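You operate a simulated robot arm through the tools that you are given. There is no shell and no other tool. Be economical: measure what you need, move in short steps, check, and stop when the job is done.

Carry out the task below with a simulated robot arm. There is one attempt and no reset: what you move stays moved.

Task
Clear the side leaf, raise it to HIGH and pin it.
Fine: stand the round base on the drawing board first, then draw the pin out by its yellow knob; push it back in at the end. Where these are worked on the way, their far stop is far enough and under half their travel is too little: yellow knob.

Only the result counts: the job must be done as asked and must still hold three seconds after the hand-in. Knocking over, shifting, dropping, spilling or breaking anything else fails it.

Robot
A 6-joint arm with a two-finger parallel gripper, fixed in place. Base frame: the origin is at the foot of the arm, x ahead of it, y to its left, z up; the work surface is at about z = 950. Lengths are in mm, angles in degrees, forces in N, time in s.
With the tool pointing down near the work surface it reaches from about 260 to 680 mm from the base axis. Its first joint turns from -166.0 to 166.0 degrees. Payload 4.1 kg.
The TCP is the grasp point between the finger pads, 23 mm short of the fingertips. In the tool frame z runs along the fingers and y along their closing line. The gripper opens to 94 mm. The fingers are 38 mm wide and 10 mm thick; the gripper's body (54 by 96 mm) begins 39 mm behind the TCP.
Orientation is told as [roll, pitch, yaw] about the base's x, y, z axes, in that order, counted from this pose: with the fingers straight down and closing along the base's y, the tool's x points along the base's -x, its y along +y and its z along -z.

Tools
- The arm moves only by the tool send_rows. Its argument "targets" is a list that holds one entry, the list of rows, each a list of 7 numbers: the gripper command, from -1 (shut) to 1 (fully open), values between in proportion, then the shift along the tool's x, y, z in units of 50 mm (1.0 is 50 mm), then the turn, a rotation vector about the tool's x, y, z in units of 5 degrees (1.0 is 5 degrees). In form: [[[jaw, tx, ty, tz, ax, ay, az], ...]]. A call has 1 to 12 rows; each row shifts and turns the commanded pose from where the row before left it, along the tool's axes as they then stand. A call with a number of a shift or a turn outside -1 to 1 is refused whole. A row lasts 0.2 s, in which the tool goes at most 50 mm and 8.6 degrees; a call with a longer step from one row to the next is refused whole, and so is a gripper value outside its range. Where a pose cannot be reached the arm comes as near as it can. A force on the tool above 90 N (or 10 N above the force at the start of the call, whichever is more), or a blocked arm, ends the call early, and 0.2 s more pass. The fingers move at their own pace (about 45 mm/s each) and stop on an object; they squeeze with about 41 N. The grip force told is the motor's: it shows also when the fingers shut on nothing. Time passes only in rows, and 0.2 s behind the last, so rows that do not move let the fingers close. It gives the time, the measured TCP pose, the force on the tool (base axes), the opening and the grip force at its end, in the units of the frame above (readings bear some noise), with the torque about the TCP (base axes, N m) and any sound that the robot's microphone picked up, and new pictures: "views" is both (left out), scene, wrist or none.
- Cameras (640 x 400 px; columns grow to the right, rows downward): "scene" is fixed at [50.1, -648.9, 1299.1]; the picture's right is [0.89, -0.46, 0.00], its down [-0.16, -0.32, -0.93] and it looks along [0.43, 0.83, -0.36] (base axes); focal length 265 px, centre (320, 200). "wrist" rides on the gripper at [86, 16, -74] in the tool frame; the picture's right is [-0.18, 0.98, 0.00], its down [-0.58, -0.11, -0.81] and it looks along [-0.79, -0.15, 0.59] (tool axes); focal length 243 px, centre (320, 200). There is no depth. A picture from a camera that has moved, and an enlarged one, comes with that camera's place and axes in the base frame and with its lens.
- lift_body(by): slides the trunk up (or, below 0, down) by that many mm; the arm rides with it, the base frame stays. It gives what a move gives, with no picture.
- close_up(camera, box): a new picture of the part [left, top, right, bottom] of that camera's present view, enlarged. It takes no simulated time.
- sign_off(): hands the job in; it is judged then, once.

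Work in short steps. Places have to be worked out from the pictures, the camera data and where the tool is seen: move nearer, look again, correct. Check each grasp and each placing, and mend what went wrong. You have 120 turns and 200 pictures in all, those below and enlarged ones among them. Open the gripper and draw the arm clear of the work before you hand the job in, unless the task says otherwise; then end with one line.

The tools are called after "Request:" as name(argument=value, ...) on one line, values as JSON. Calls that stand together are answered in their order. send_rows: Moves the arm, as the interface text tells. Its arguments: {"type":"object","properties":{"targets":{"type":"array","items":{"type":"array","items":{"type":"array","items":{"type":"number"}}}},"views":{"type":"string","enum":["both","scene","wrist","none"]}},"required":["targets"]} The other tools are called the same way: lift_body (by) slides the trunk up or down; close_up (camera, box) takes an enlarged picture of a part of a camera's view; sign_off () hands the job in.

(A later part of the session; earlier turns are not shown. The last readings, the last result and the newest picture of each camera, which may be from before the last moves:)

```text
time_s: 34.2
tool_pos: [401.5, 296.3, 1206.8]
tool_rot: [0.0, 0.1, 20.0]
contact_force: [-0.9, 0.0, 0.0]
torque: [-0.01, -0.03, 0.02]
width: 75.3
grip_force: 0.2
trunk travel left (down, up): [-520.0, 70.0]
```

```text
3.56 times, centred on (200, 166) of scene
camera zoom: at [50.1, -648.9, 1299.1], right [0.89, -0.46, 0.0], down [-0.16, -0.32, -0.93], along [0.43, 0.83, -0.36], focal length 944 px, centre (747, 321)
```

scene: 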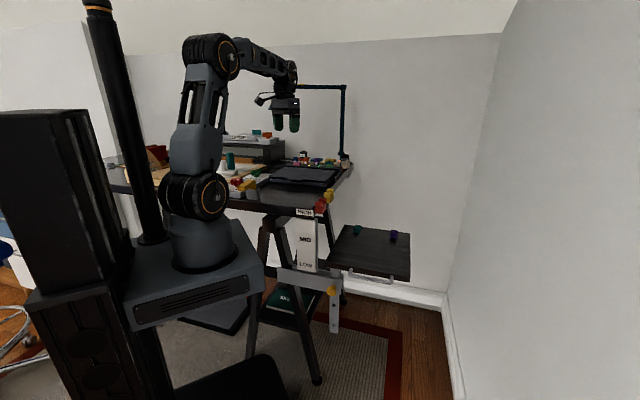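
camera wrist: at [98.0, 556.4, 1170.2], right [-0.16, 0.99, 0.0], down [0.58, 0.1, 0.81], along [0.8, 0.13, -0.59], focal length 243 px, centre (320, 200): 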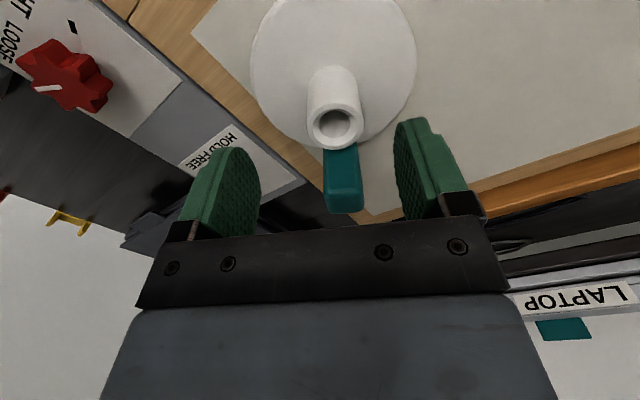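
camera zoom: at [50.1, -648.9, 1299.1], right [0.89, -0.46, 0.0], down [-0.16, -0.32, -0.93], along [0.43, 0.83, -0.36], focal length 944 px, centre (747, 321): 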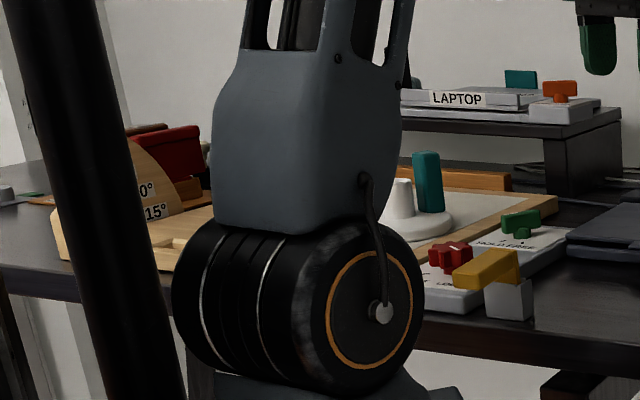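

The base stands well on the board. I continue to a point in front of the leaf and yaw to 45°.

Request:
send_rows(targets=[[[0.6, 0.26, -0.8625, 0, 0, 0, 0], [0.6, 0.26, -0.8625, 0, 0, 0, 0], [0.6, 0.26, -0.8625, 0, 0, 0, 0], [0.6, 0.26, -0.8625, 0, 0, 0, 0], [0.6, 0.26, -0.8625, 0, 0, 0, 0], [0.6, 0.26, -0.8625, 0, 0, 0, 0], [0.6, 0.26, -0.8625, 0, 0, 0, 0], [0.6, 0.26, -0.8625, 0, 0, 0, 0]]], views="none")

Request:
send_rows(targets=[[[0.6, 0, 0, 0, 0, 0, -1], [0.6, 0, 0, 0, 0, 0, -1], [0.6, 0, 0, 0, 0, 0, -1], [0.6, 0, 0, 0, 0, 0, -1], [0.6, 0, 0, 0, 0, 0, -1]]], views="none")

Request:
lift_body(by=-300)

Request:
send_rows(targets=[[[0.6, 0, 0, 0, 0, 0, 0]]], views="both")

```text
time_s: 36.0
tool_pos: [420.2, -63.1, 1207.1]
tool_rot: [0.0, 0.0, 20.0]
contact_force: [-0.7, -0.2, -0.3]
torque: [0.01, 0.0, 0.0]
width: 75.1
grip_force: 0.1
trunk travel left (down, up): [-520.0, 70.0]
```

```text
time_s: 37.2
tool_pos: [420.8, -60.6, 1205.0]
tool_rot: [-0.1, 0.0, 45.1]
contact_force: [0.2, 0.4, -0.8]
torque: [0.04, -0.02, 0.0]
width: 75.2
grip_force: 0.1
trunk travel left (down, up): [-520.0, 70.0]
```

```text
time_s: 40.2
tool_pos: [419.4, -61.7, 905.1]
tool_rot: [0.1, 0.0, 45.0]
contact_force: [-0.5, 0.0, -0.2]
torque: [0.0, 0.04, 0.0]
width: 75.0
grip_force: 0.0
trunk travel left (down, up): [-220.0, 370.0]
```

```text
time_s: 40.6
tool_pos: [420.8, -59.6, 905.3]
tool_rot: [0.0, 0.1, 45.1]
contact_force: [-0.6, 0.2, 0.3]
torque: [0.01, 0.03, 0.03]
width: 75.3
grip_force: 0.1
trunk travel left (down, up): [-220.0, 370.0]
camera wrist: at [346.3, -110.0, 980.6], right [-0.56, 0.83, 0.0], down [0.49, 0.33, 0.81], along [0.67, 0.46, -0.59], focal length 243 px, centre (320, 200)
```

scene: 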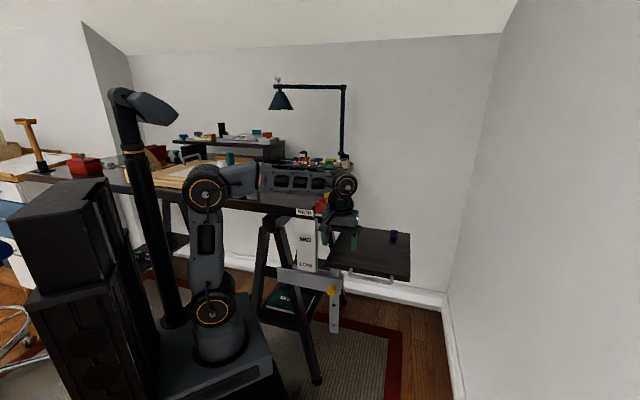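
wrist: 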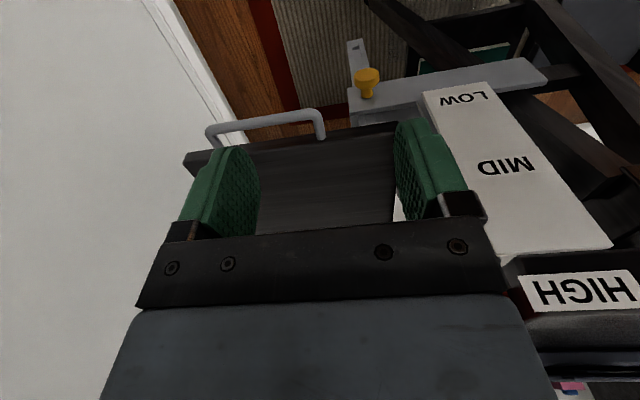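

The knob is clearly visible, near (458, 50, 627). I enlarge it and the bracket for details.

Request:
close_up(camera="wrist", box=[320, 30, 440, 130])

Request:
close_up(camera="scene", box=[310, 260, 360, 300])

```text
4.00 times, centred on (380, 80) of wrist
camera zoom: at [346.3, -110.0, 980.6], right [-0.56, 0.83, 0.0], down [0.49, 0.33, 0.81], along [0.67, 0.46, -0.59], focal length 970 px, centre (80, 680)
```

zoom: 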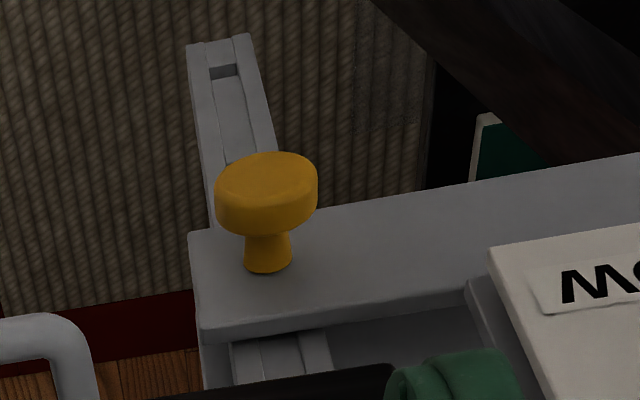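

```text
10.00 times, centred on (335, 280) of scene
camera zoom: at [50.1, -648.9, 1299.1], right [0.89, -0.46, 0.0], down [-0.16, -0.32, -0.93], along [0.43, 0.83, -0.36], focal length 2654 px, centre (170, -600)
```

zoom: 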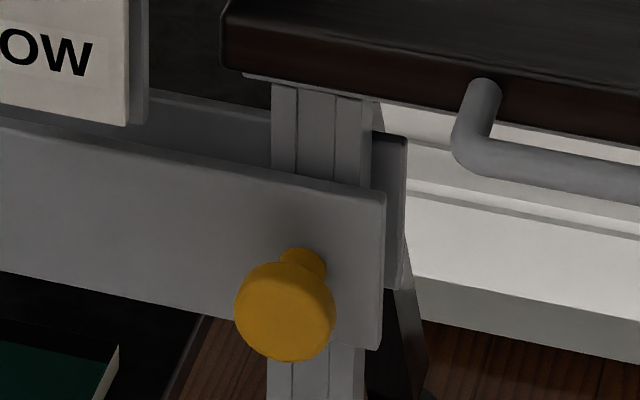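

The knob is a mushroom: head ~37 mm across, face centre ≈ (456, 44, 630), plate face 25 mm behind it. I'll grip the head with the tool horizontal, pointing along (+0.7, +0.71). I lower the trunk by 150 mm and tilt the tool.

Request:
lift_body(by=-150)

Request:
send_rows(targets=[[[0.6, 0, 0, 0, 0, -1, 0], [0.6, 0, 0, 0, 0, -1, 0], [0.6, 0, 0, 0, 0, -1, 0], [0.6, 0, 0, 0, 0, -1, 0], [0.6, 0, 0, 0, 0, -1, 0], [0.6, 0, 0, 0, 0, -1, 0], [0.6, 0, 0, 0, 0, -1, 0], [0.6, 0, 0, 0, 0, -1, 0], [0.6, 0, 0, 0, 0, -1, 0]]], views="both")

```text
time_s: 42.3
tool_pos: [419.3, -61.3, 754.9]
tool_rot: [0.1, 0.0, 45.0]
contact_force: [0.5, -0.5, 0.8]
torque: [0.02, 0.0, -0.04]
width: 75.2
grip_force: 0.0
trunk travel left (down, up): [-70.0, 520.0]
```

```text
time_s: 44.3
tool_pos: [420.1, -61.4, 755.5]
tool_rot: [-0.1, -45.1, 45.0]
contact_force: [0.5, 0.1, -0.2]
torque: [0.01, -0.02, 0.01]
width: 74.9
grip_force: 0.1
trunk travel left (down, up): [-70.0, 520.0]
camera wrist: at [327.3, -129.4, 747.7], right [-0.6, 0.79, 0.13], down [-0.04, -0.19, 0.98], along [0.8, 0.59, 0.14], focal length 243 px, centre (320, 200)
```

scene: 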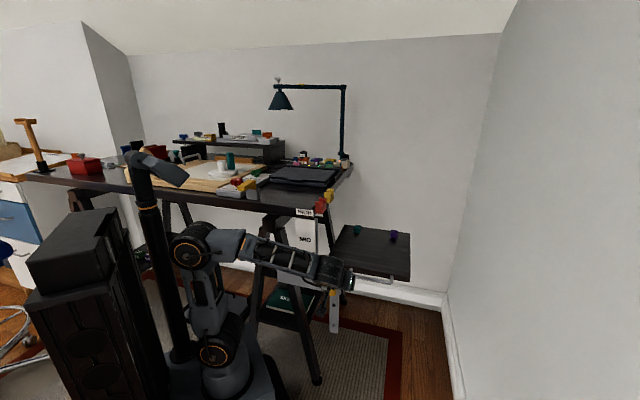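
wrist: 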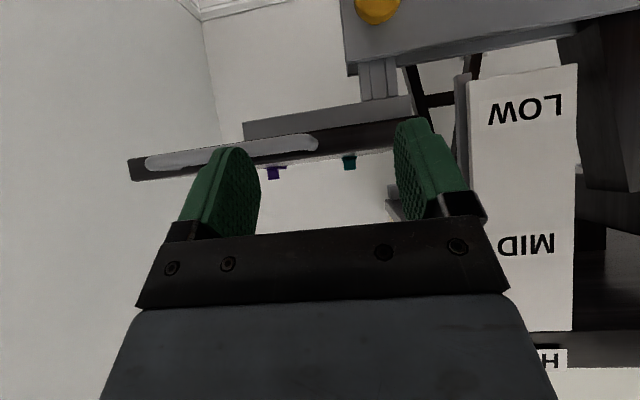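

Good. I tilt another 45° to horizontal.

Request:
send_rows(targets=[[[0.6, 0, 0, 0, 0, -1, 0], [0.6, 0, 0, 0, 0, -1, 0], [0.6, 0, 0, 0, 0, -1, 0], [0.6, 0, 0, 0, 0, -1, 0], [0.6, 0, 0, 0, 0, -1, 0], [0.6, 0, 0, 0, 0, -1, 0], [0.6, 0, 0, 0, 0, -1, 0], [0.6, 0, 0, 0, 0, -1, 0], [0.6, 0, 0, 0, 0, -1, 0]]], views="both")

```text
time_s: 46.3
tool_pos: [420.6, -60.6, 754.3]
tool_rot: [-173.0, -89.9, -142.0]
contact_force: [-0.6, -0.2, -0.3]
torque: [0.05, 0.03, 0.01]
width: 75.3
grip_force: 0.0
trunk travel left (down, up): [-70.0, 520.0]
camera wrist: at [354.9, -101.1, 669.2], right [-0.69, 0.7, 0.18], down [-0.49, -0.65, 0.58], along [0.52, 0.31, 0.79], focal length 243 px, centre (320, 200)
```

scene: 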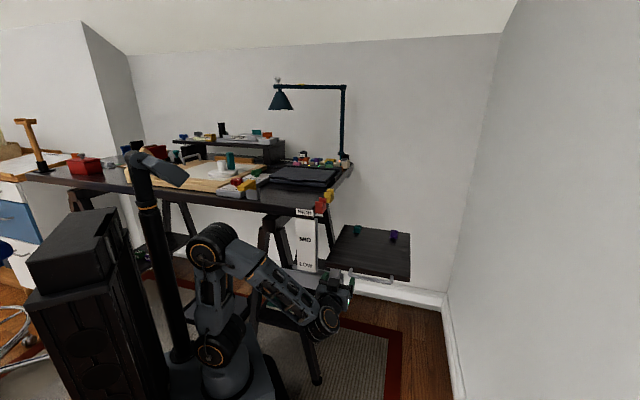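
wrist: 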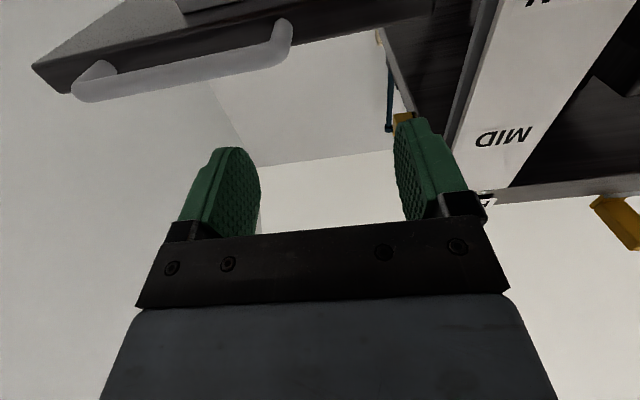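

The horizontal pose is reached. I go down 122 mm and sideways to line up 50 mm in front of the knob.

Request:
send_rows(targets=[[[0.6, 0.81, 0.33, 0, 0, 0, 0], [0.6, 0.81, 0.33, 0, 0, 0, 0], [0.6, 0.82, 0.33, 0, 0, 0, 0], [0.6, 0, 0, 0.8, 0, 0, 0], [0.6, 0, 0, 0, 0, 0, 0]]], views="both")

Request:
close_up(camera="scene", box=[290, 250, 370, 310])

```text
time_s: 47.5
tool_pos: [418.0, -3.0, 632.6]
tool_rot: [50.6, -89.9, -5.6]
contact_force: [-0.2, 0.0, 0.1]
torque: [0.0, 0.01, -0.01]
width: 75.3
grip_force: 0.0
out of reach, approached as far as the arm can: row 3
trunk travel left (down, up): [-70.0, 520.0]
camera wrist: at [353.0, -43.6, 547.3], right [-0.69, 0.7, 0.18], down [-0.49, -0.65, 0.58], along [0.52, 0.31, 0.79], focal length 243 px, centre (320, 200)
```

scene: 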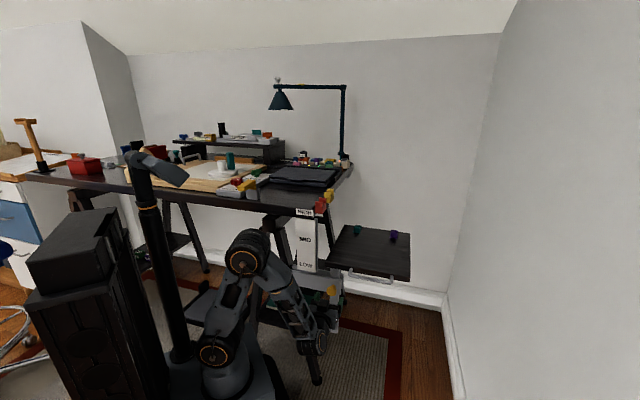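
wrist: 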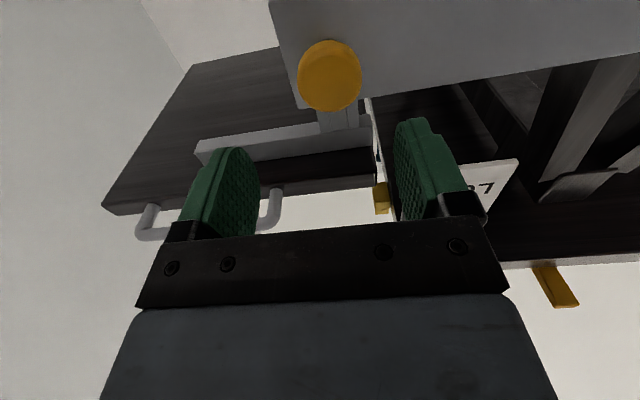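

```text
6.67 times, centred on (330, 280) of scene
camera zoom: at [50.1, -648.9, 1299.1], right [0.89, -0.46, 0.0], down [-0.16, -0.32, -0.93], along [0.43, 0.83, -0.36], focal length 1770 px, centre (253, -333)
```

zoom: 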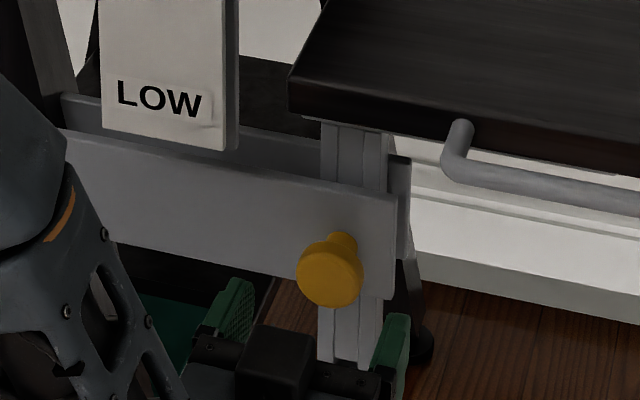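

Combining three views, the knob face centre is ≈ (459, 50, 619). I correct 12 mm down and 8 mm sideways, then advance 35 mm and look again.

Request:
send_rows(targets=[[[0.6, 0.25, 0.17, 0, 0, 0, 0], [0.6, 0, 0, 0.35, 0, 0, 0], [0.6, 0, 0, 0.35, 0, 0, 0], [0.6, 0, 0, 0, 0, 0, 0]]], views="both")

Request:
close_up(camera="scene", box=[290, 250, 370, 310])

```text
time_s: 48.5
tool_pos: [436.9, 29.2, 620.0]
tool_rot: [-103.9, -90.0, 148.8]
contact_force: [0.3, 0.1, -0.4]
torque: [-0.01, -0.04, 0.0]
width: 75.1
grip_force: 0.0
trunk travel left (down, up): [-70.0, 520.0]
camera wrist: at [370.8, -11.1, 534.6], right [-0.7, 0.69, 0.18], down [-0.49, -0.65, 0.58], along [0.52, 0.31, 0.79], focal length 243 px, centre (320, 200)
```

scene: 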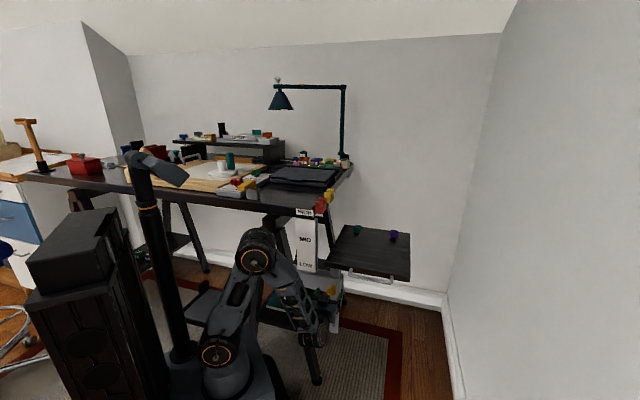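
wrist: 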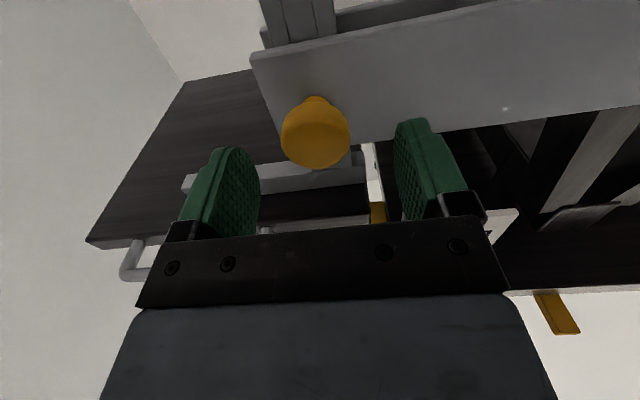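

```text
6.67 times, centred on (330, 280) of scene
camera zoom: at [50.1, -648.9, 1299.1], right [0.89, -0.46, 0.0], down [-0.16, -0.32, -0.93], along [0.43, 0.83, -0.36], focal length 1770 px, centre (253, -333)
```

zoom: 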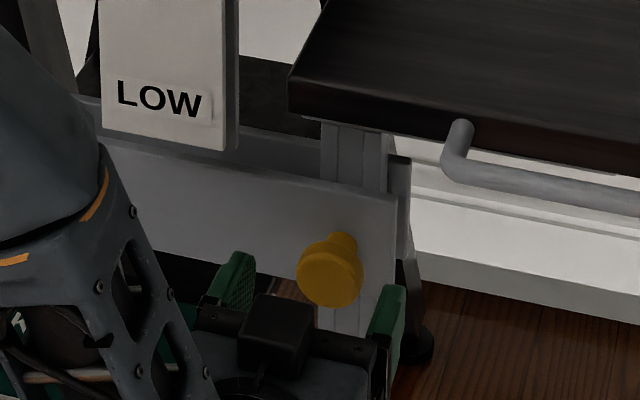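

The knob is well centred between the fingers. I advance 34 mm and close.

Request:
send_rows(targets=[[[0.6, 0.04, 0, 0.25, 0, 0, 0], [0.6, 0, 0, 0.25, 0, 0, 0], [0.6, 0, 0, 0.18, 0, 0, 0], [0.6, 0, 0, 0, 0, 0, 0]]], views="both")

Request:
close_up(camera="scene", box=[290, 250, 370, 310])

```text
time_s: 49.5
tool_pos: [460.0, 52.7, 618.9]
tool_rot: [-170.9, -90.0, -144.3]
contact_force: [-0.5, 0.2, 0.2]
torque: [-0.01, 0.01, 0.02]
width: 75.2
grip_force: 0.0
trunk travel left (down, up): [-70.0, 520.0]
camera wrist: at [395.2, 13.3, 533.4], right [-0.7, 0.69, 0.18], down [-0.49, -0.65, 0.58], along [0.52, 0.31, 0.79], focal length 243 px, centre (320, 200)
```

scene: 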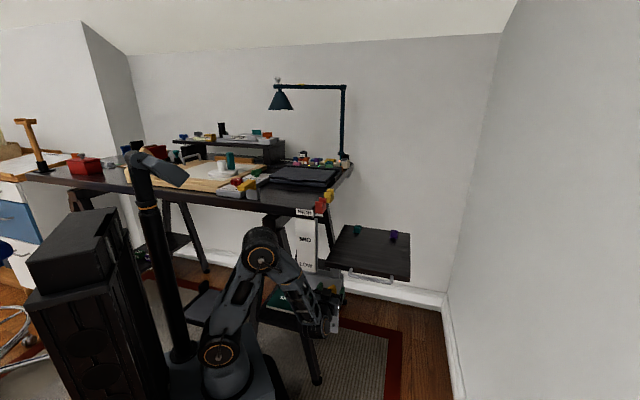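
wrist: 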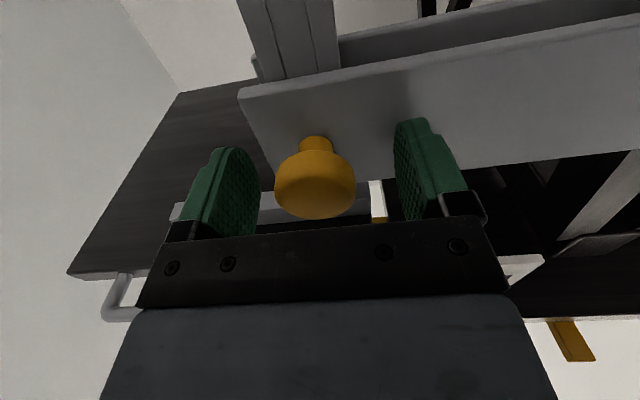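

```text
6.67 times, centred on (330, 280) of scene
camera zoom: at [50.1, -648.9, 1299.1], right [0.89, -0.46, 0.0], down [-0.16, -0.32, -0.93], along [0.43, 0.83, -0.36], focal length 1770 px, centre (253, -333)
```

zoom: 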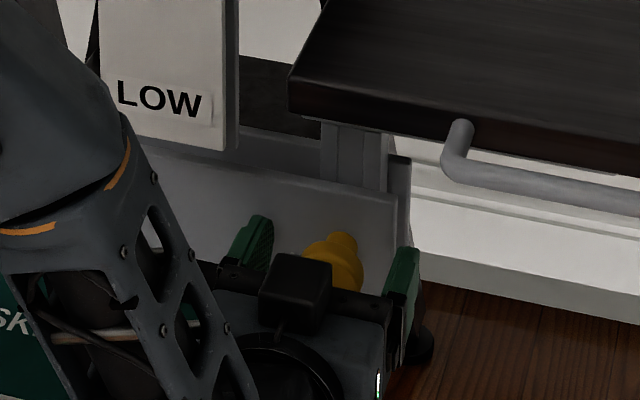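

The head lies between the pads with the tips short of the plate. I close.

Request:
send_rows(targets=[[[-1, 0, 0, 0, 0, 0, 0], [-1, 0, 0, 0, 0, 0, 0], [-1, 0, 0, 0, 0, 0, 0], [-1, 0, 0, 0, 0, 0, 0]]], views="wrist")

```text
time_s: 50.5
tool_pos: [462.4, 52.4, 618.4]
tool_rot: [159.1, -90.0, -114.4]
contact_force: [16.4, -17.5, -0.5]
torque: [-0.21, 0.11, -0.22]
width: 36.8
grip_force: 45.0
trunk travel left (down, up): [-70.0, 520.0]
camera wrist: at [396.4, 11.8, 533.3], right [-0.69, 0.7, 0.18], down [-0.5, -0.65, 0.58], along [0.52, 0.31, 0.79], focal length 243 px, centre (320, 200)
```

wrist: 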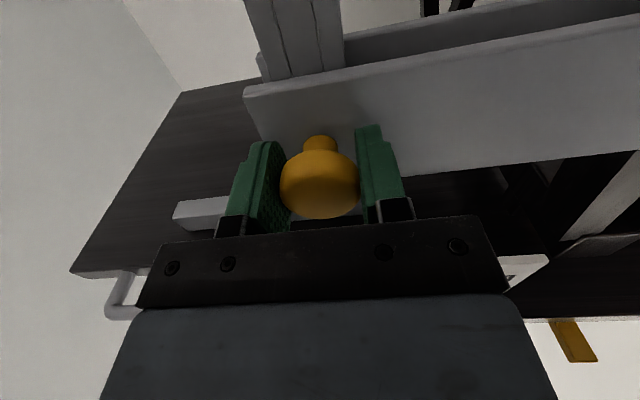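

Gripped at 36.8 mm with a 24 N side load from a ~2 mm offset. I relieve that and then pull back 15 mm along the pin axis.

Request:
send_rows(targets=[[[-1, 0, -0.045, 0, 0, 0, 0], [-1, 0, 0, -0.1, 0, 0, 0], [-1, 0, 0, -0.1, 0, 0, 0], [-1, 0, 0, -0.1, 0, 0, 0], [-1, 0, 0, 0, 0, 0, 0]]], views="both")

```text
time_s: 51.7
tool_pos: [451.7, 42.5, 618.3]
tool_rot: [-164.2, -89.8, -150.7]
contact_force: [4.4, -4.1, 12.5]
torque: [0.08, -0.12, 0.16]
width: 37.0
grip_force: 45.5
trunk travel left (down, up): [-70.0, 520.0]
camera wrist: at [386.3, 0.8, 533.1], right [-0.7, 0.69, 0.18], down [-0.49, -0.65, 0.58], along [0.52, 0.31, 0.79], focal length 243 px, centre (320, 200)
```

scene: 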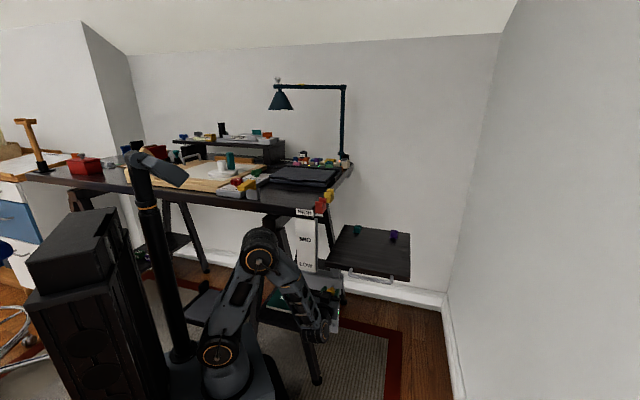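
wrist: 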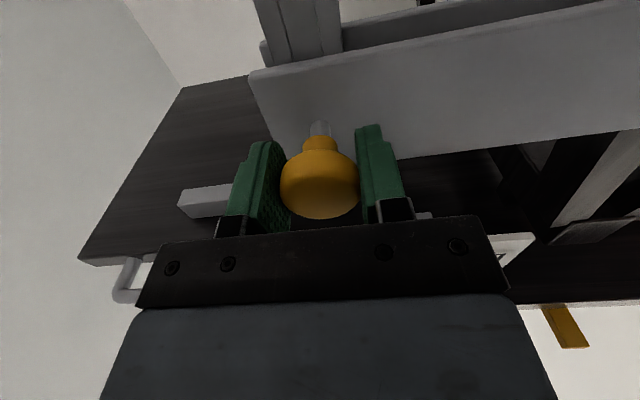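

The pin slides and its steel shaft shows. I keep pulling.

Request:
send_rows(targets=[[[-1, 0, 0, -0.1, 0, 0, 0], [-1, 0, 0, -0.1, 0, 0, 0], [-1, 0, 0, -0.1, 0, 0, 0], [-1, 0, 0, 0, 0, 0, 0]]], views="wrist")

```text
time_s: 52.7
tool_pos: [441.2, 30.3, 619.6]
tool_rot: [133.8, -90.0, -88.8]
contact_force: [1.9, -2.1, 13.9]
torque: [0.15, -0.18, 0.04]
width: 36.8
grip_force: 44.8
trunk travel left (down, up): [-70.0, 520.0]
camera wrist: at [375.2, -10.1, 533.3], right [-0.69, 0.69, 0.18], down [-0.49, -0.65, 0.58], along [0.52, 0.31, 0.79], focal length 243 px, centre (320, 200)
```

wrist: 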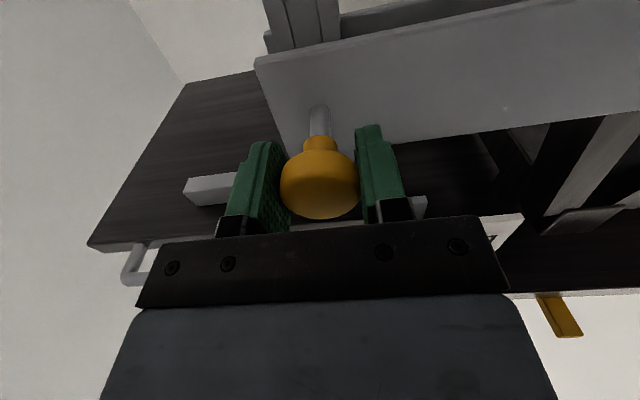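

Request:
send_rows(targets=[[[-1, 0, 0, -0.1, 0, 0, 0], [-1, 0, 0, -0.1, 0, 0, 0], [-1, 0, 0, 0, 0, 0, 0]]], views="wrist")

```text
time_s: 53.5
tool_pos: [434.8, 26.7, 618.5]
tool_rot: [-30.7, -89.9, 75.8]
contact_force: [35.6, 29.1, 9.1]
torque: [-0.01, -0.02, 0.06]
width: 37.0
grip_force: 44.9
trunk travel left (down, up): [-70.0, 520.0]
camera wrist: at [369.7, -15.9, 532.5], right [-0.7, 0.69, 0.18], down [-0.49, -0.65, 0.58], along [0.52, 0.32, 0.79], focal length 243 px, centre (320, 200)
```

wrist: 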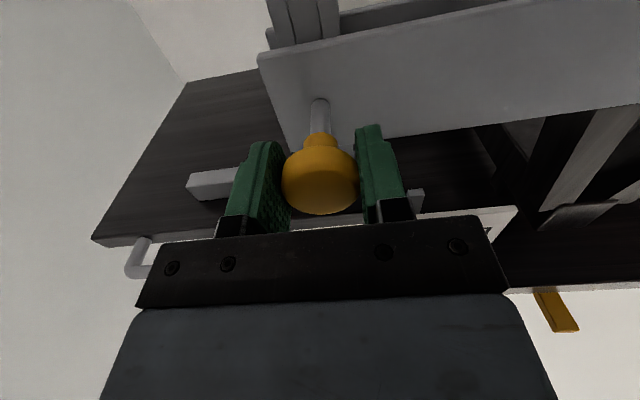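

The far stop is reached at about 38 mm of travel, with 46 N. I ease off, release and see whether the pin stays out.

Request:
send_rows(targets=[[[-1, 0, 0, 0.04, 0, 0, 0], [0, 0, 0, 0, 0, 0, 0], [0.6, 0, 0, 0, 0, 0, 0], [0.6, 0, 0, 0, 0, 0, 0], [0.6, 0, 0, 0, 0, 0, 0]]], views="both")

```text
time_s: 54.7
tool_pos: [436.6, 25.4, 618.9]
tool_rot: [111.8, -90.0, -66.8]
contact_force: [1.0, 0.6, 0.3]
torque: [0.01, -0.03, 0.0]
width: 75.2
grip_force: 0.1
trunk travel left (down, up): [-70.0, 520.0]
camera wrist: at [369.9, -15.0, 533.4], right [-0.69, 0.7, 0.18], down [-0.49, -0.65, 0.58], along [0.52, 0.31, 0.79], focal length 243 px, centre (320, 200)
```

scene: 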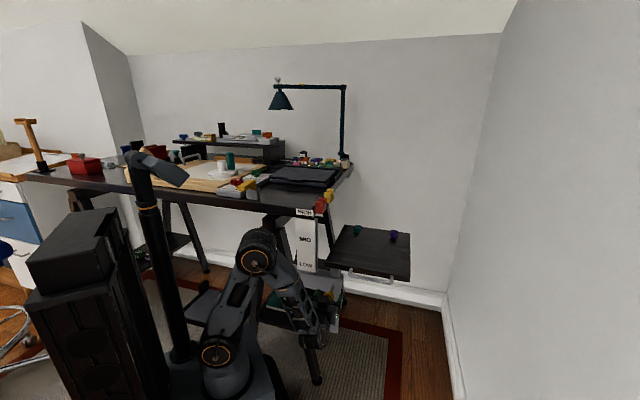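
wrist: 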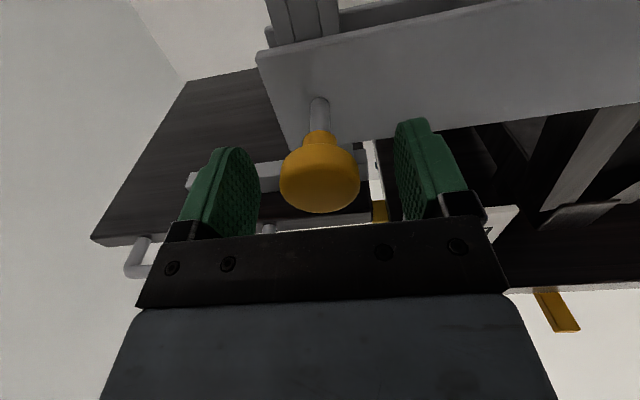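

The pin stays out and the leaf holds. Next is the handle bar, centred ≈ (542, −62, 723), about 32 mm in front of the leaf edge. I back off 60 mm and roll the tool 90° so the jaws close vertically around the bar.

Request:
send_rows(targets=[[[0.6, 0, 0, -0.4, 0, 0, 0], [0.6, 0, 0, -0.8, 0, 0, 0], [0.6, 0, 0, 0, 0, 0, 1], [0.6, 0, 0, 0, 0, 0, 1], [0.6, 0, 0, 0, 0, 0, 1], [0.6, 0, 0, 0, 0, 0, 1], [0.6, 0, 0, 0, 0, 0, 1], [0.6, 0, 0, 0, 0, 0, 1], [0.6, 0, 0, 0, 0, 0, 1], [0.6, 0, 0, 0, 0, 0, 1], [0.6, 0, 0, 0, 0, 0, 1]]], views="none")

Request:
send_rows(targets=[[[0.6, 0, 0, 0, 0, 0, 1], [0.6, 0, 0, 0, 0, 0, 1], [0.6, 0, 0, 0, 0, 0, 1], [0.6, 0, 0, 0, 0, 0, 1], [0.6, 0, 0, 0, 0, 0, 1], [0.6, 0, 0, 0, 0, 0, 1], [0.6, 0, 0, 0, 0, 0, 1], [0.6, 0, 0, 0, 0, 0, 1], [0.6, 0, 0, 0, 0, 0, 1]]], views="both")

```text
time_s: 57.1
tool_pos: [396.6, -19.6, 618.0]
tool_rot: [90.1, -44.9, -44.9]
contact_force: [0.0, -0.1, -0.2]
torque: [0.01, -0.02, 0.01]
width: 75.1
grip_force: 0.1
out of reach, approached as far as the arm can: row 2
trunk travel left (down, up): [-70.0, 520.0]
```

```text
time_s: 59.1
tool_pos: [395.5, -20.0, 618.0]
tool_rot: [89.9, 0.1, -45.0]
contact_force: [0.0, 0.2, -0.2]
torque: [0.03, 0.01, -0.04]
width: 75.1
grip_force: 0.0
trunk travel left (down, up): [-70.0, 520.0]
camera wrist: at [280.9, -10.2, 635.1], right [0.13, -0.13, 0.98], down [-0.16, -0.98, -0.11], along [0.98, -0.14, -0.15], focal length 243 px, centre (320, 200)
```

scene: 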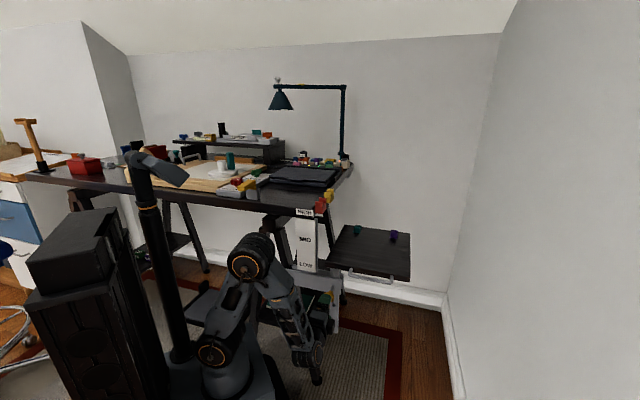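
wrist: 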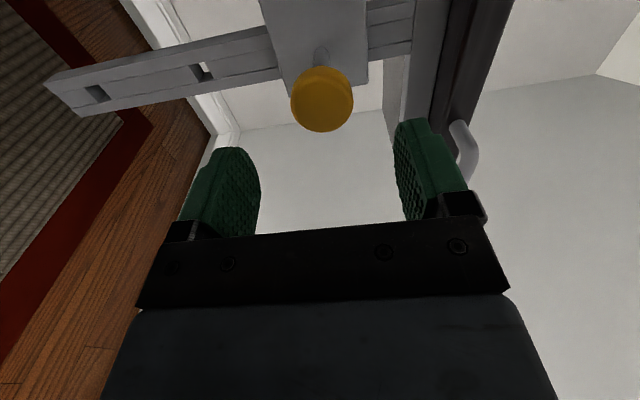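

The view confirms the axes. I move to a pre-grasp point 60 mm in front of the bar.

Request:
send_rows(targets=[[[0.6, -0.67, 0.525, 0, 0, 0, 0], [0.6, -0.67, 0.525, 0, 0, 0, 0], [0.6, -0.67, 0.525, 0, 0, 0, 0], [0.6, -0.67, 0.525, 0, 0, 0, 0], [0.6, 0, 0, 0.29, 0, 0, 0], [0.6, 0, 0, 0, 0, 0, 0]]], views="both")

Request:
close_up(camera="scene", box=[310, 240, 420, 310])

```text
time_s: 60.5
tool_pos: [501.1, -103.4, 723.8]
tool_rot: [90.0, 0.0, -45.0]
contact_force: [-0.5, -0.8, -0.9]
torque: [0.03, 0.02, 0.0]
width: 75.3
grip_force: 0.0
trunk travel left (down, up): [-70.0, 520.0]
camera wrist: at [386.2, -95.0, 740.7], right [0.13, -0.13, 0.98], down [-0.16, -0.98, -0.11], along [0.98, -0.14, -0.15], focal length 243 px, centre (320, 200)
```

scene: 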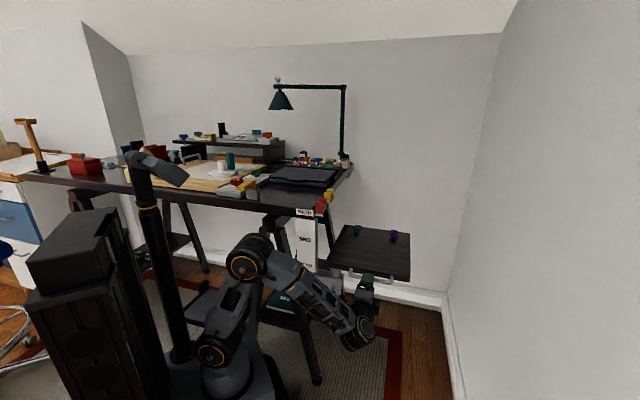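
wrist: 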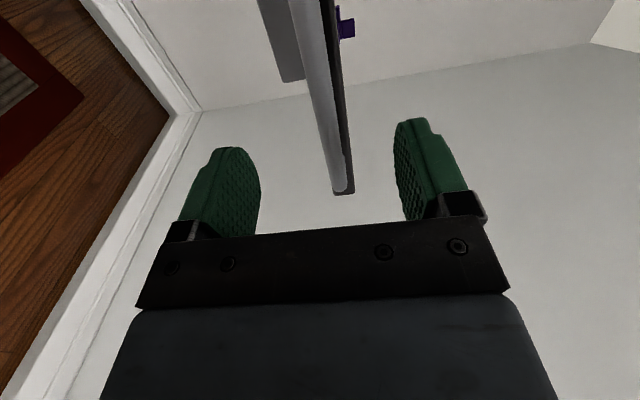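

```text
5.71 times, centred on (365, 275) of scene
camera zoom: at [50.1, -648.9, 1299.1], right [0.89, -0.46, 0.0], down [-0.16, -0.32, -0.93], along [0.43, 0.83, -0.36], focal length 1517 px, centre (63, -229)
```

zoom: 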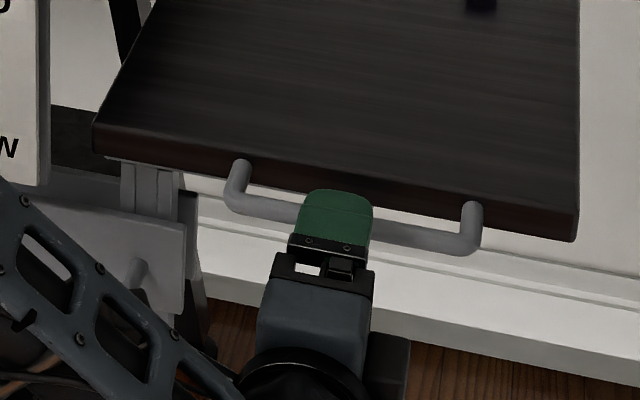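

The bar shows at z ≈ 729, about 5 mm above the TCP. I correct this and advance 54 mm, keeping the tips off the leaf edge.

Request:
send_rows(targets=[[[0.6, 0, 0.1, 0.3, 0, 0, 0], [0.6, 0, 0, 0.4, 0, 0, 0], [0.6, 0, 0, 0.2, 0, 0, 0], [0.6, 0, 0, 0.18, 0, 0, 0], [0.6, 0, 0, 0, 0, 0, 0]]], views="both")

Request:
close_up(camera="scene", box=[310, 240, 420, 310])

```text
time_s: 61.7
tool_pos: [538.7, -64.0, 728.3]
tool_rot: [90.0, 0.0, -45.0]
contact_force: [0.4, -0.8, 0.3]
torque: [0.03, 0.01, 0.01]
width: 75.1
grip_force: 0.1
trunk travel left (down, up): [-70.0, 520.0]
camera wrist: at [424.6, -55.6, 745.5], right [0.13, -0.13, 0.98], down [-0.16, -0.98, -0.11], along [0.98, -0.14, -0.15], focal length 243 px, centre (320, 200)
```

scene: 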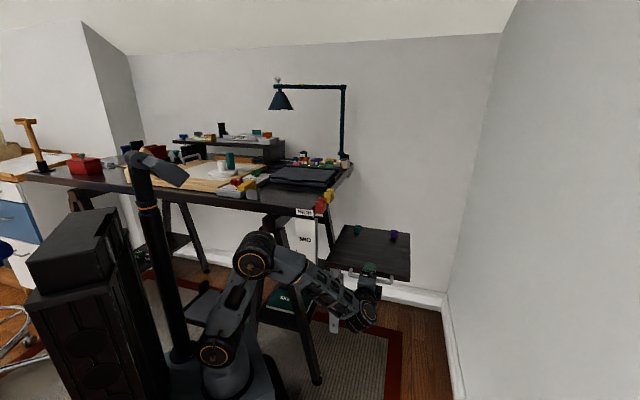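
wrist: 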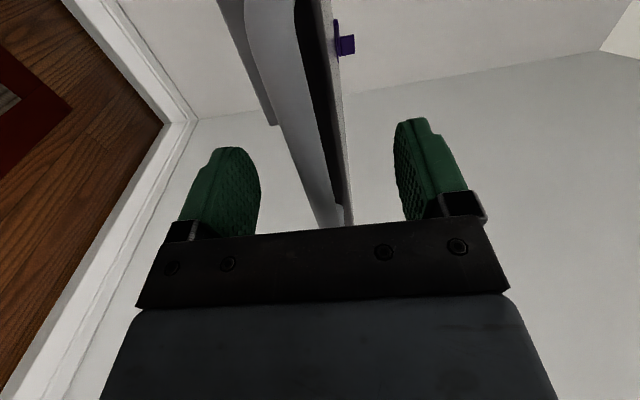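

```text
5.71 times, centred on (365, 275) of scene
camera zoom: at [50.1, -648.9, 1299.1], right [0.89, -0.46, 0.0], down [-0.16, -0.32, -0.93], along [0.43, 0.83, -0.36], focal length 1517 px, centre (63, -229)
```

zoom: 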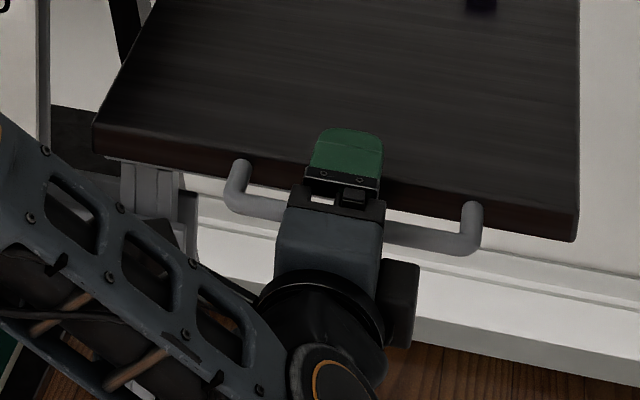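

The bar lies between the open jaws, and the tips end about 10 mm short of the leaf edge. I close on it.

Request:
send_rows(targets=[[[-1, 0, 0, 0, 0, 0, 0], [-1, 0, 0, 0, 0, 0, 0], [-1, 0, 0, 0, 0, 0, 0], [-1, 0, 0, 0, 0, 0, 0], [-1, 0, 0, 0, 0, 0, 0]]], views="wrist")

Request:
close_up(camera="scene", box=[310, 240, 420, 310])

```text
time_s: 62.9
tool_pos: [540.1, -64.7, 727.3]
tool_rot: [90.0, 0.0, -45.0]
contact_force: [-0.8, 0.0, -4.7]
torque: [-0.09, -0.11, -0.03]
width: 12.6
grip_force: 45.5
trunk travel left (down, up): [-70.0, 520.0]
camera wrist: at [424.5, -55.8, 745.1], right [0.13, -0.13, 0.98], down [-0.16, -0.98, -0.11], along [0.98, -0.14, -0.15], focal length 243 px, centre (320, 200)
```

wrist: 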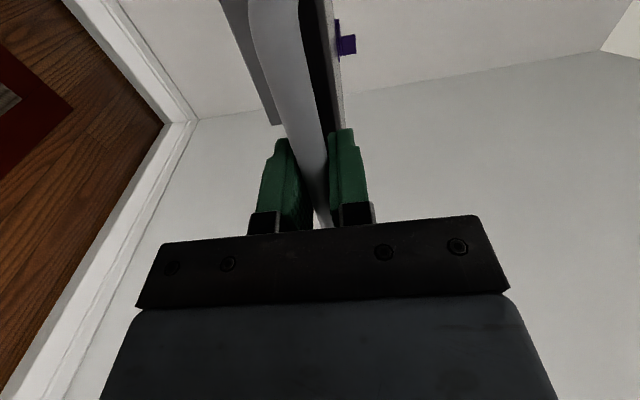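

```text
5.71 times, centred on (365, 275) of scene
camera zoom: at [50.1, -648.9, 1299.1], right [0.89, -0.46, 0.0], down [-0.16, -0.32, -0.93], along [0.43, 0.83, -0.36], focal length 1517 px, centre (63, -229)
```

zoom: 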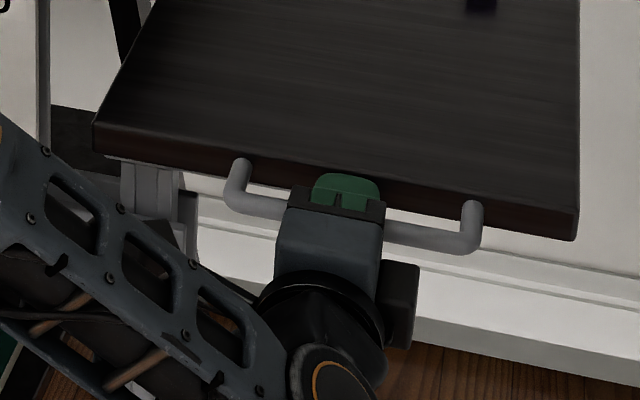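

The bar is gripped at 12.6 mm. I raise the trunk by 40 mm and check the load.

Request:
lift_body(by=40)

Request:
send_rows(targets=[[[-1, 0, 0, 0, 0, 0, 0]]], views="both")

```text
time_s: 63.7
tool_pos: [540.2, -64.3, 769.8]
tool_rot: [90.2, 0.0, -45.0]
contact_force: [-1.3, -0.2, 2.7]
torque: [0.28, 0.17, 0.01]
width: 13.0
grip_force: 44.7
trunk travel left (down, up): [-110.0, 480.0]
```

```text
time_s: 64.1
tool_pos: [539.4, -65.0, 769.1]
tool_rot: [90.0, 0.1, -45.1]
contact_force: [0.3, -0.7, 2.1]
torque: [0.18, -0.01, 0.13]
width: 12.5
grip_force: 45.4
trunk travel left (down, up): [-110.0, 480.0]
camera wrist: at [424.4, -55.8, 785.8], right [0.13, -0.13, 0.98], down [-0.16, -0.98, -0.11], along [0.98, -0.14, -0.15], focal length 243 px, centre (320, 200)
```

scene: 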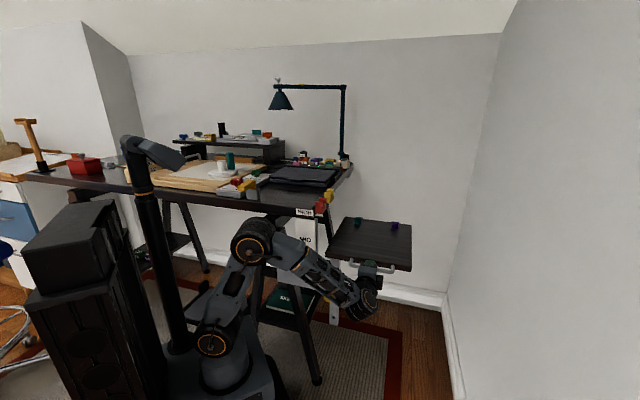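
wrist: 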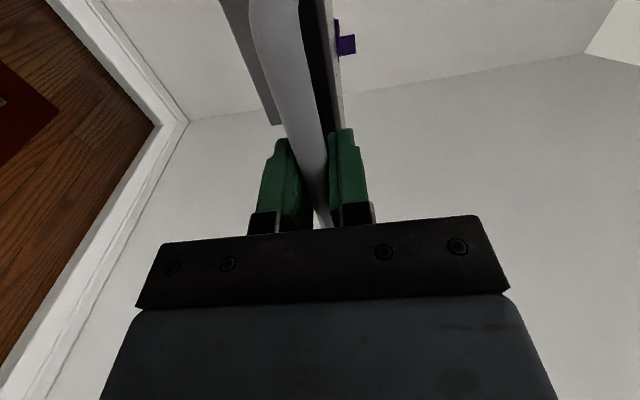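

The leaf rises with a light load. I raise another 120 mm and check the clearance to the table clips.

Request:
lift_body(by=120)

Request:
send_rows(targets=[[[-1, 0, 0, 0, 0, 0, 0]]], views="scene")

Request:
close_up(camera="scene", box=[270, 170, 430, 330])

```text
time_s: 65.6
tool_pos: [539.2, -65.6, 889.0]
tool_rot: [90.1, 0.0, -44.9]
contact_force: [0.1, 0.6, 2.6]
torque: [0.19, 0.14, -0.04]
width: 12.6
grip_force: 45.1
trunk travel left (down, up): [-230.0, 360.0]
```

```text
time_s: 66.0
tool_pos: [539.6, -65.3, 889.6]
tool_rot: [90.0, 0.1, -45.0]
contact_force: [0.7, -0.1, 2.6]
torque: [0.18, -0.01, 0.02]
width: 12.8
grip_force: 45.3
trunk travel left (down, up): [-230.0, 360.0]
```

scene: 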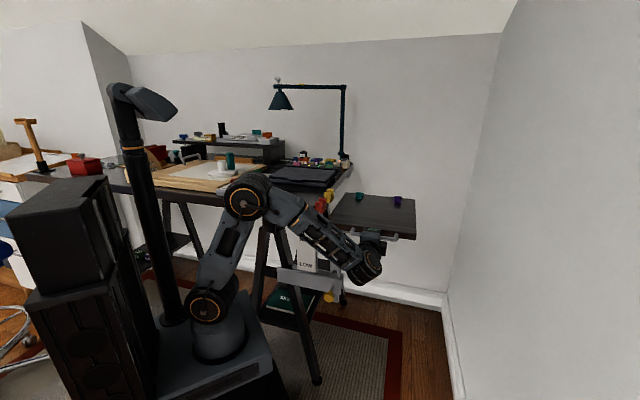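

```text
2.50 times, centred on (350, 250) of scene
camera zoom: at [50.1, -648.9, 1299.1], right [0.89, -0.46, 0.0], down [-0.16, -0.32, -0.93], along [0.43, 0.83, -0.36], focal length 664 px, centre (245, 75)
```

zoom: 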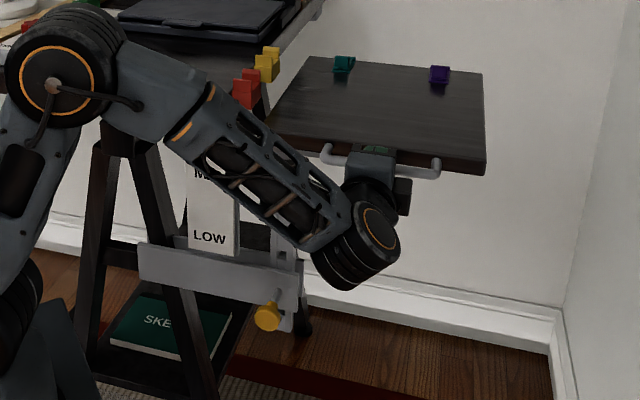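

The leaf is up about 162 mm, holding light. Hole spacing measures ≈104–105 mm, so HIGH is about 209 mm above LOW. I raise 38 mm more with the trunk, then feel upward with small rows for a stop or click.

Request:
lift_body(by=38)

Request:
send_rows(targets=[[[-1, 0, 0.04, 0, 0, 0, 0], [-1, 0, 0.04, 0, 0, 0, 0], [-1, 0, 0, 0, 0, 0, 0]]], views="scene")

Request:
close_up(camera="scene", box=[270, 170, 430, 330])

```text
time_s: 66.9
tool_pos: [540.1, -64.9, 929.6]
tool_rot: [90.2, -0.1, -44.9]
contact_force: [1.3, 0.0, 6.1]
torque: [0.38, 0.18, 0.03]
width: 12.6
grip_force: 44.6
trunk travel left (down, up): [-268.0, 322.0]
```

```text
time_s: 67.7
tool_pos: [539.9, -65.0, 930.5]
tool_rot: [90.0, 0.0, -45.0]
contact_force: [-1.5, -1.2, 2.4]
torque: [-0.02, 0.06, 0.21]
width: 12.8
grip_force: 44.5
trunk travel left (down, up): [-268.0, 322.0]
```

scene: 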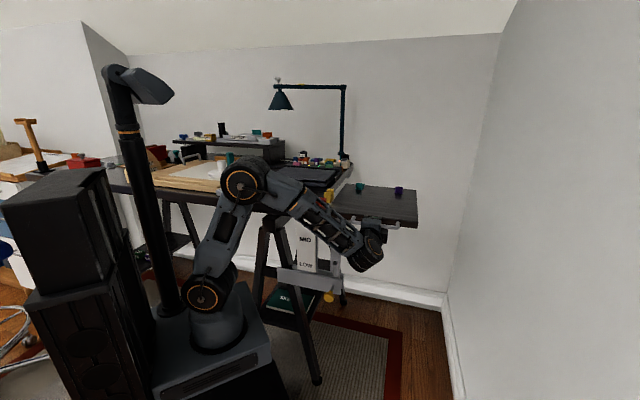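

```text
2.50 times, centred on (350, 250) of scene
camera zoom: at [50.1, -648.9, 1299.1], right [0.89, -0.46, 0.0], down [-0.16, -0.32, -0.93], along [0.43, 0.83, -0.36], focal length 664 px, centre (245, 75)
```

zoom: 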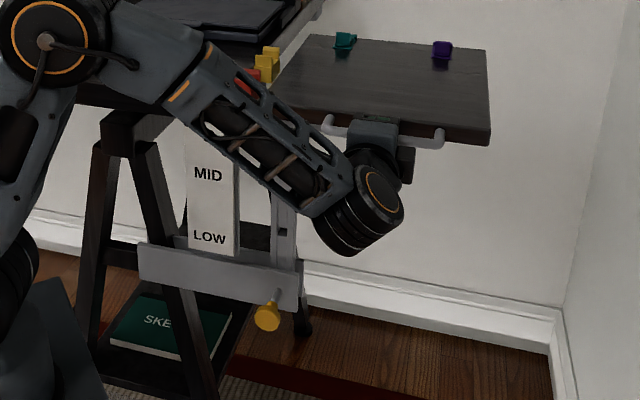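

Request:
send_rows(targets=[[[-1, 0, 0.04, 0, 0, 0, 0], [-1, 0, 0, 0, 0, 0, 0]]], views="none")

Request:
send_rows(targets=[[[-1, 0, 0.04, 0, 0, 0, 0], [-1, 0, 0, 0, 0, 0, 0]]], views="none")

Request:
send_rows(targets=[[[-1, 0, 0.04, 0, 0, 0, 0], [-1, 0, 0, 0, 0, 0, 0]]], views="none")

```text
time_s: 68.3
tool_pos: [538.5, -64.9, 931.8]
tool_rot: [90.0, 0.0, -45.0]
contact_force: [-1.5, -1.4, 3.7]
torque: [0.1, 0.07, 0.17]
width: 12.9
grip_force: 45.2
trunk travel left (down, up): [-268.0, 322.0]
```

```text
time_s: 68.9
tool_pos: [540.3, -66.7, 934.2]
tool_rot: [90.0, 0.0, -45.0]
contact_force: [4.1, -3.1, 4.0]
torque: [0.01, 0.02, 0.28]
width: 12.7
grip_force: 45.5
trunk travel left (down, up): [-268.0, 322.0]
```

```text
time_s: 69.5
tool_pos: [539.4, -64.5, 936.2]
tool_rot: [90.1, 0.0, -45.0]
contact_force: [1.9, 0.2, 1.4]
torque: [-0.14, -0.04, -0.61]
width: 12.7
grip_force: 45.5
trunk travel left (down, up): [-268.0, 322.0]
```

The total rise is now about 209 mm. I check the position of the MID hole above the bracket and the post's lower end in an enlargement.

Request:
close_up(camera="scene", box=[310, 240, 370, 310])

Request:
close_up(camera="scene", box=[300, 165, 430, 245])

```text
5.71 times, centred on (340, 275) of scene
camera zoom: at [50.1, -648.9, 1299.1], right [0.89, -0.46, 0.0], down [-0.16, -0.32, -0.93], along [0.43, 0.83, -0.36], focal length 1517 px, centre (206, -229)
```

zoom: 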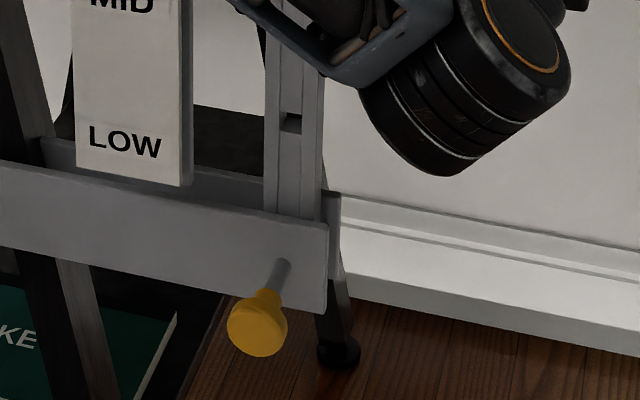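

```text
4.92 times, centred on (365, 205) of scene
camera zoom: at [50.1, -648.9, 1299.1], right [0.89, -0.46, 0.0], down [-0.16, -0.32, -0.93], along [0.43, 0.83, -0.36], focal length 1307 px, centre (98, 175)
```

zoom: 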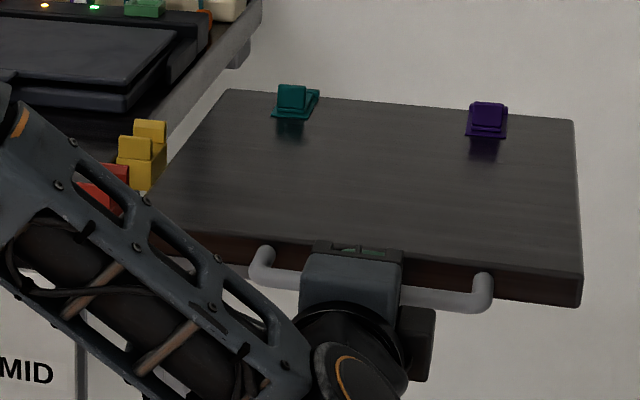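

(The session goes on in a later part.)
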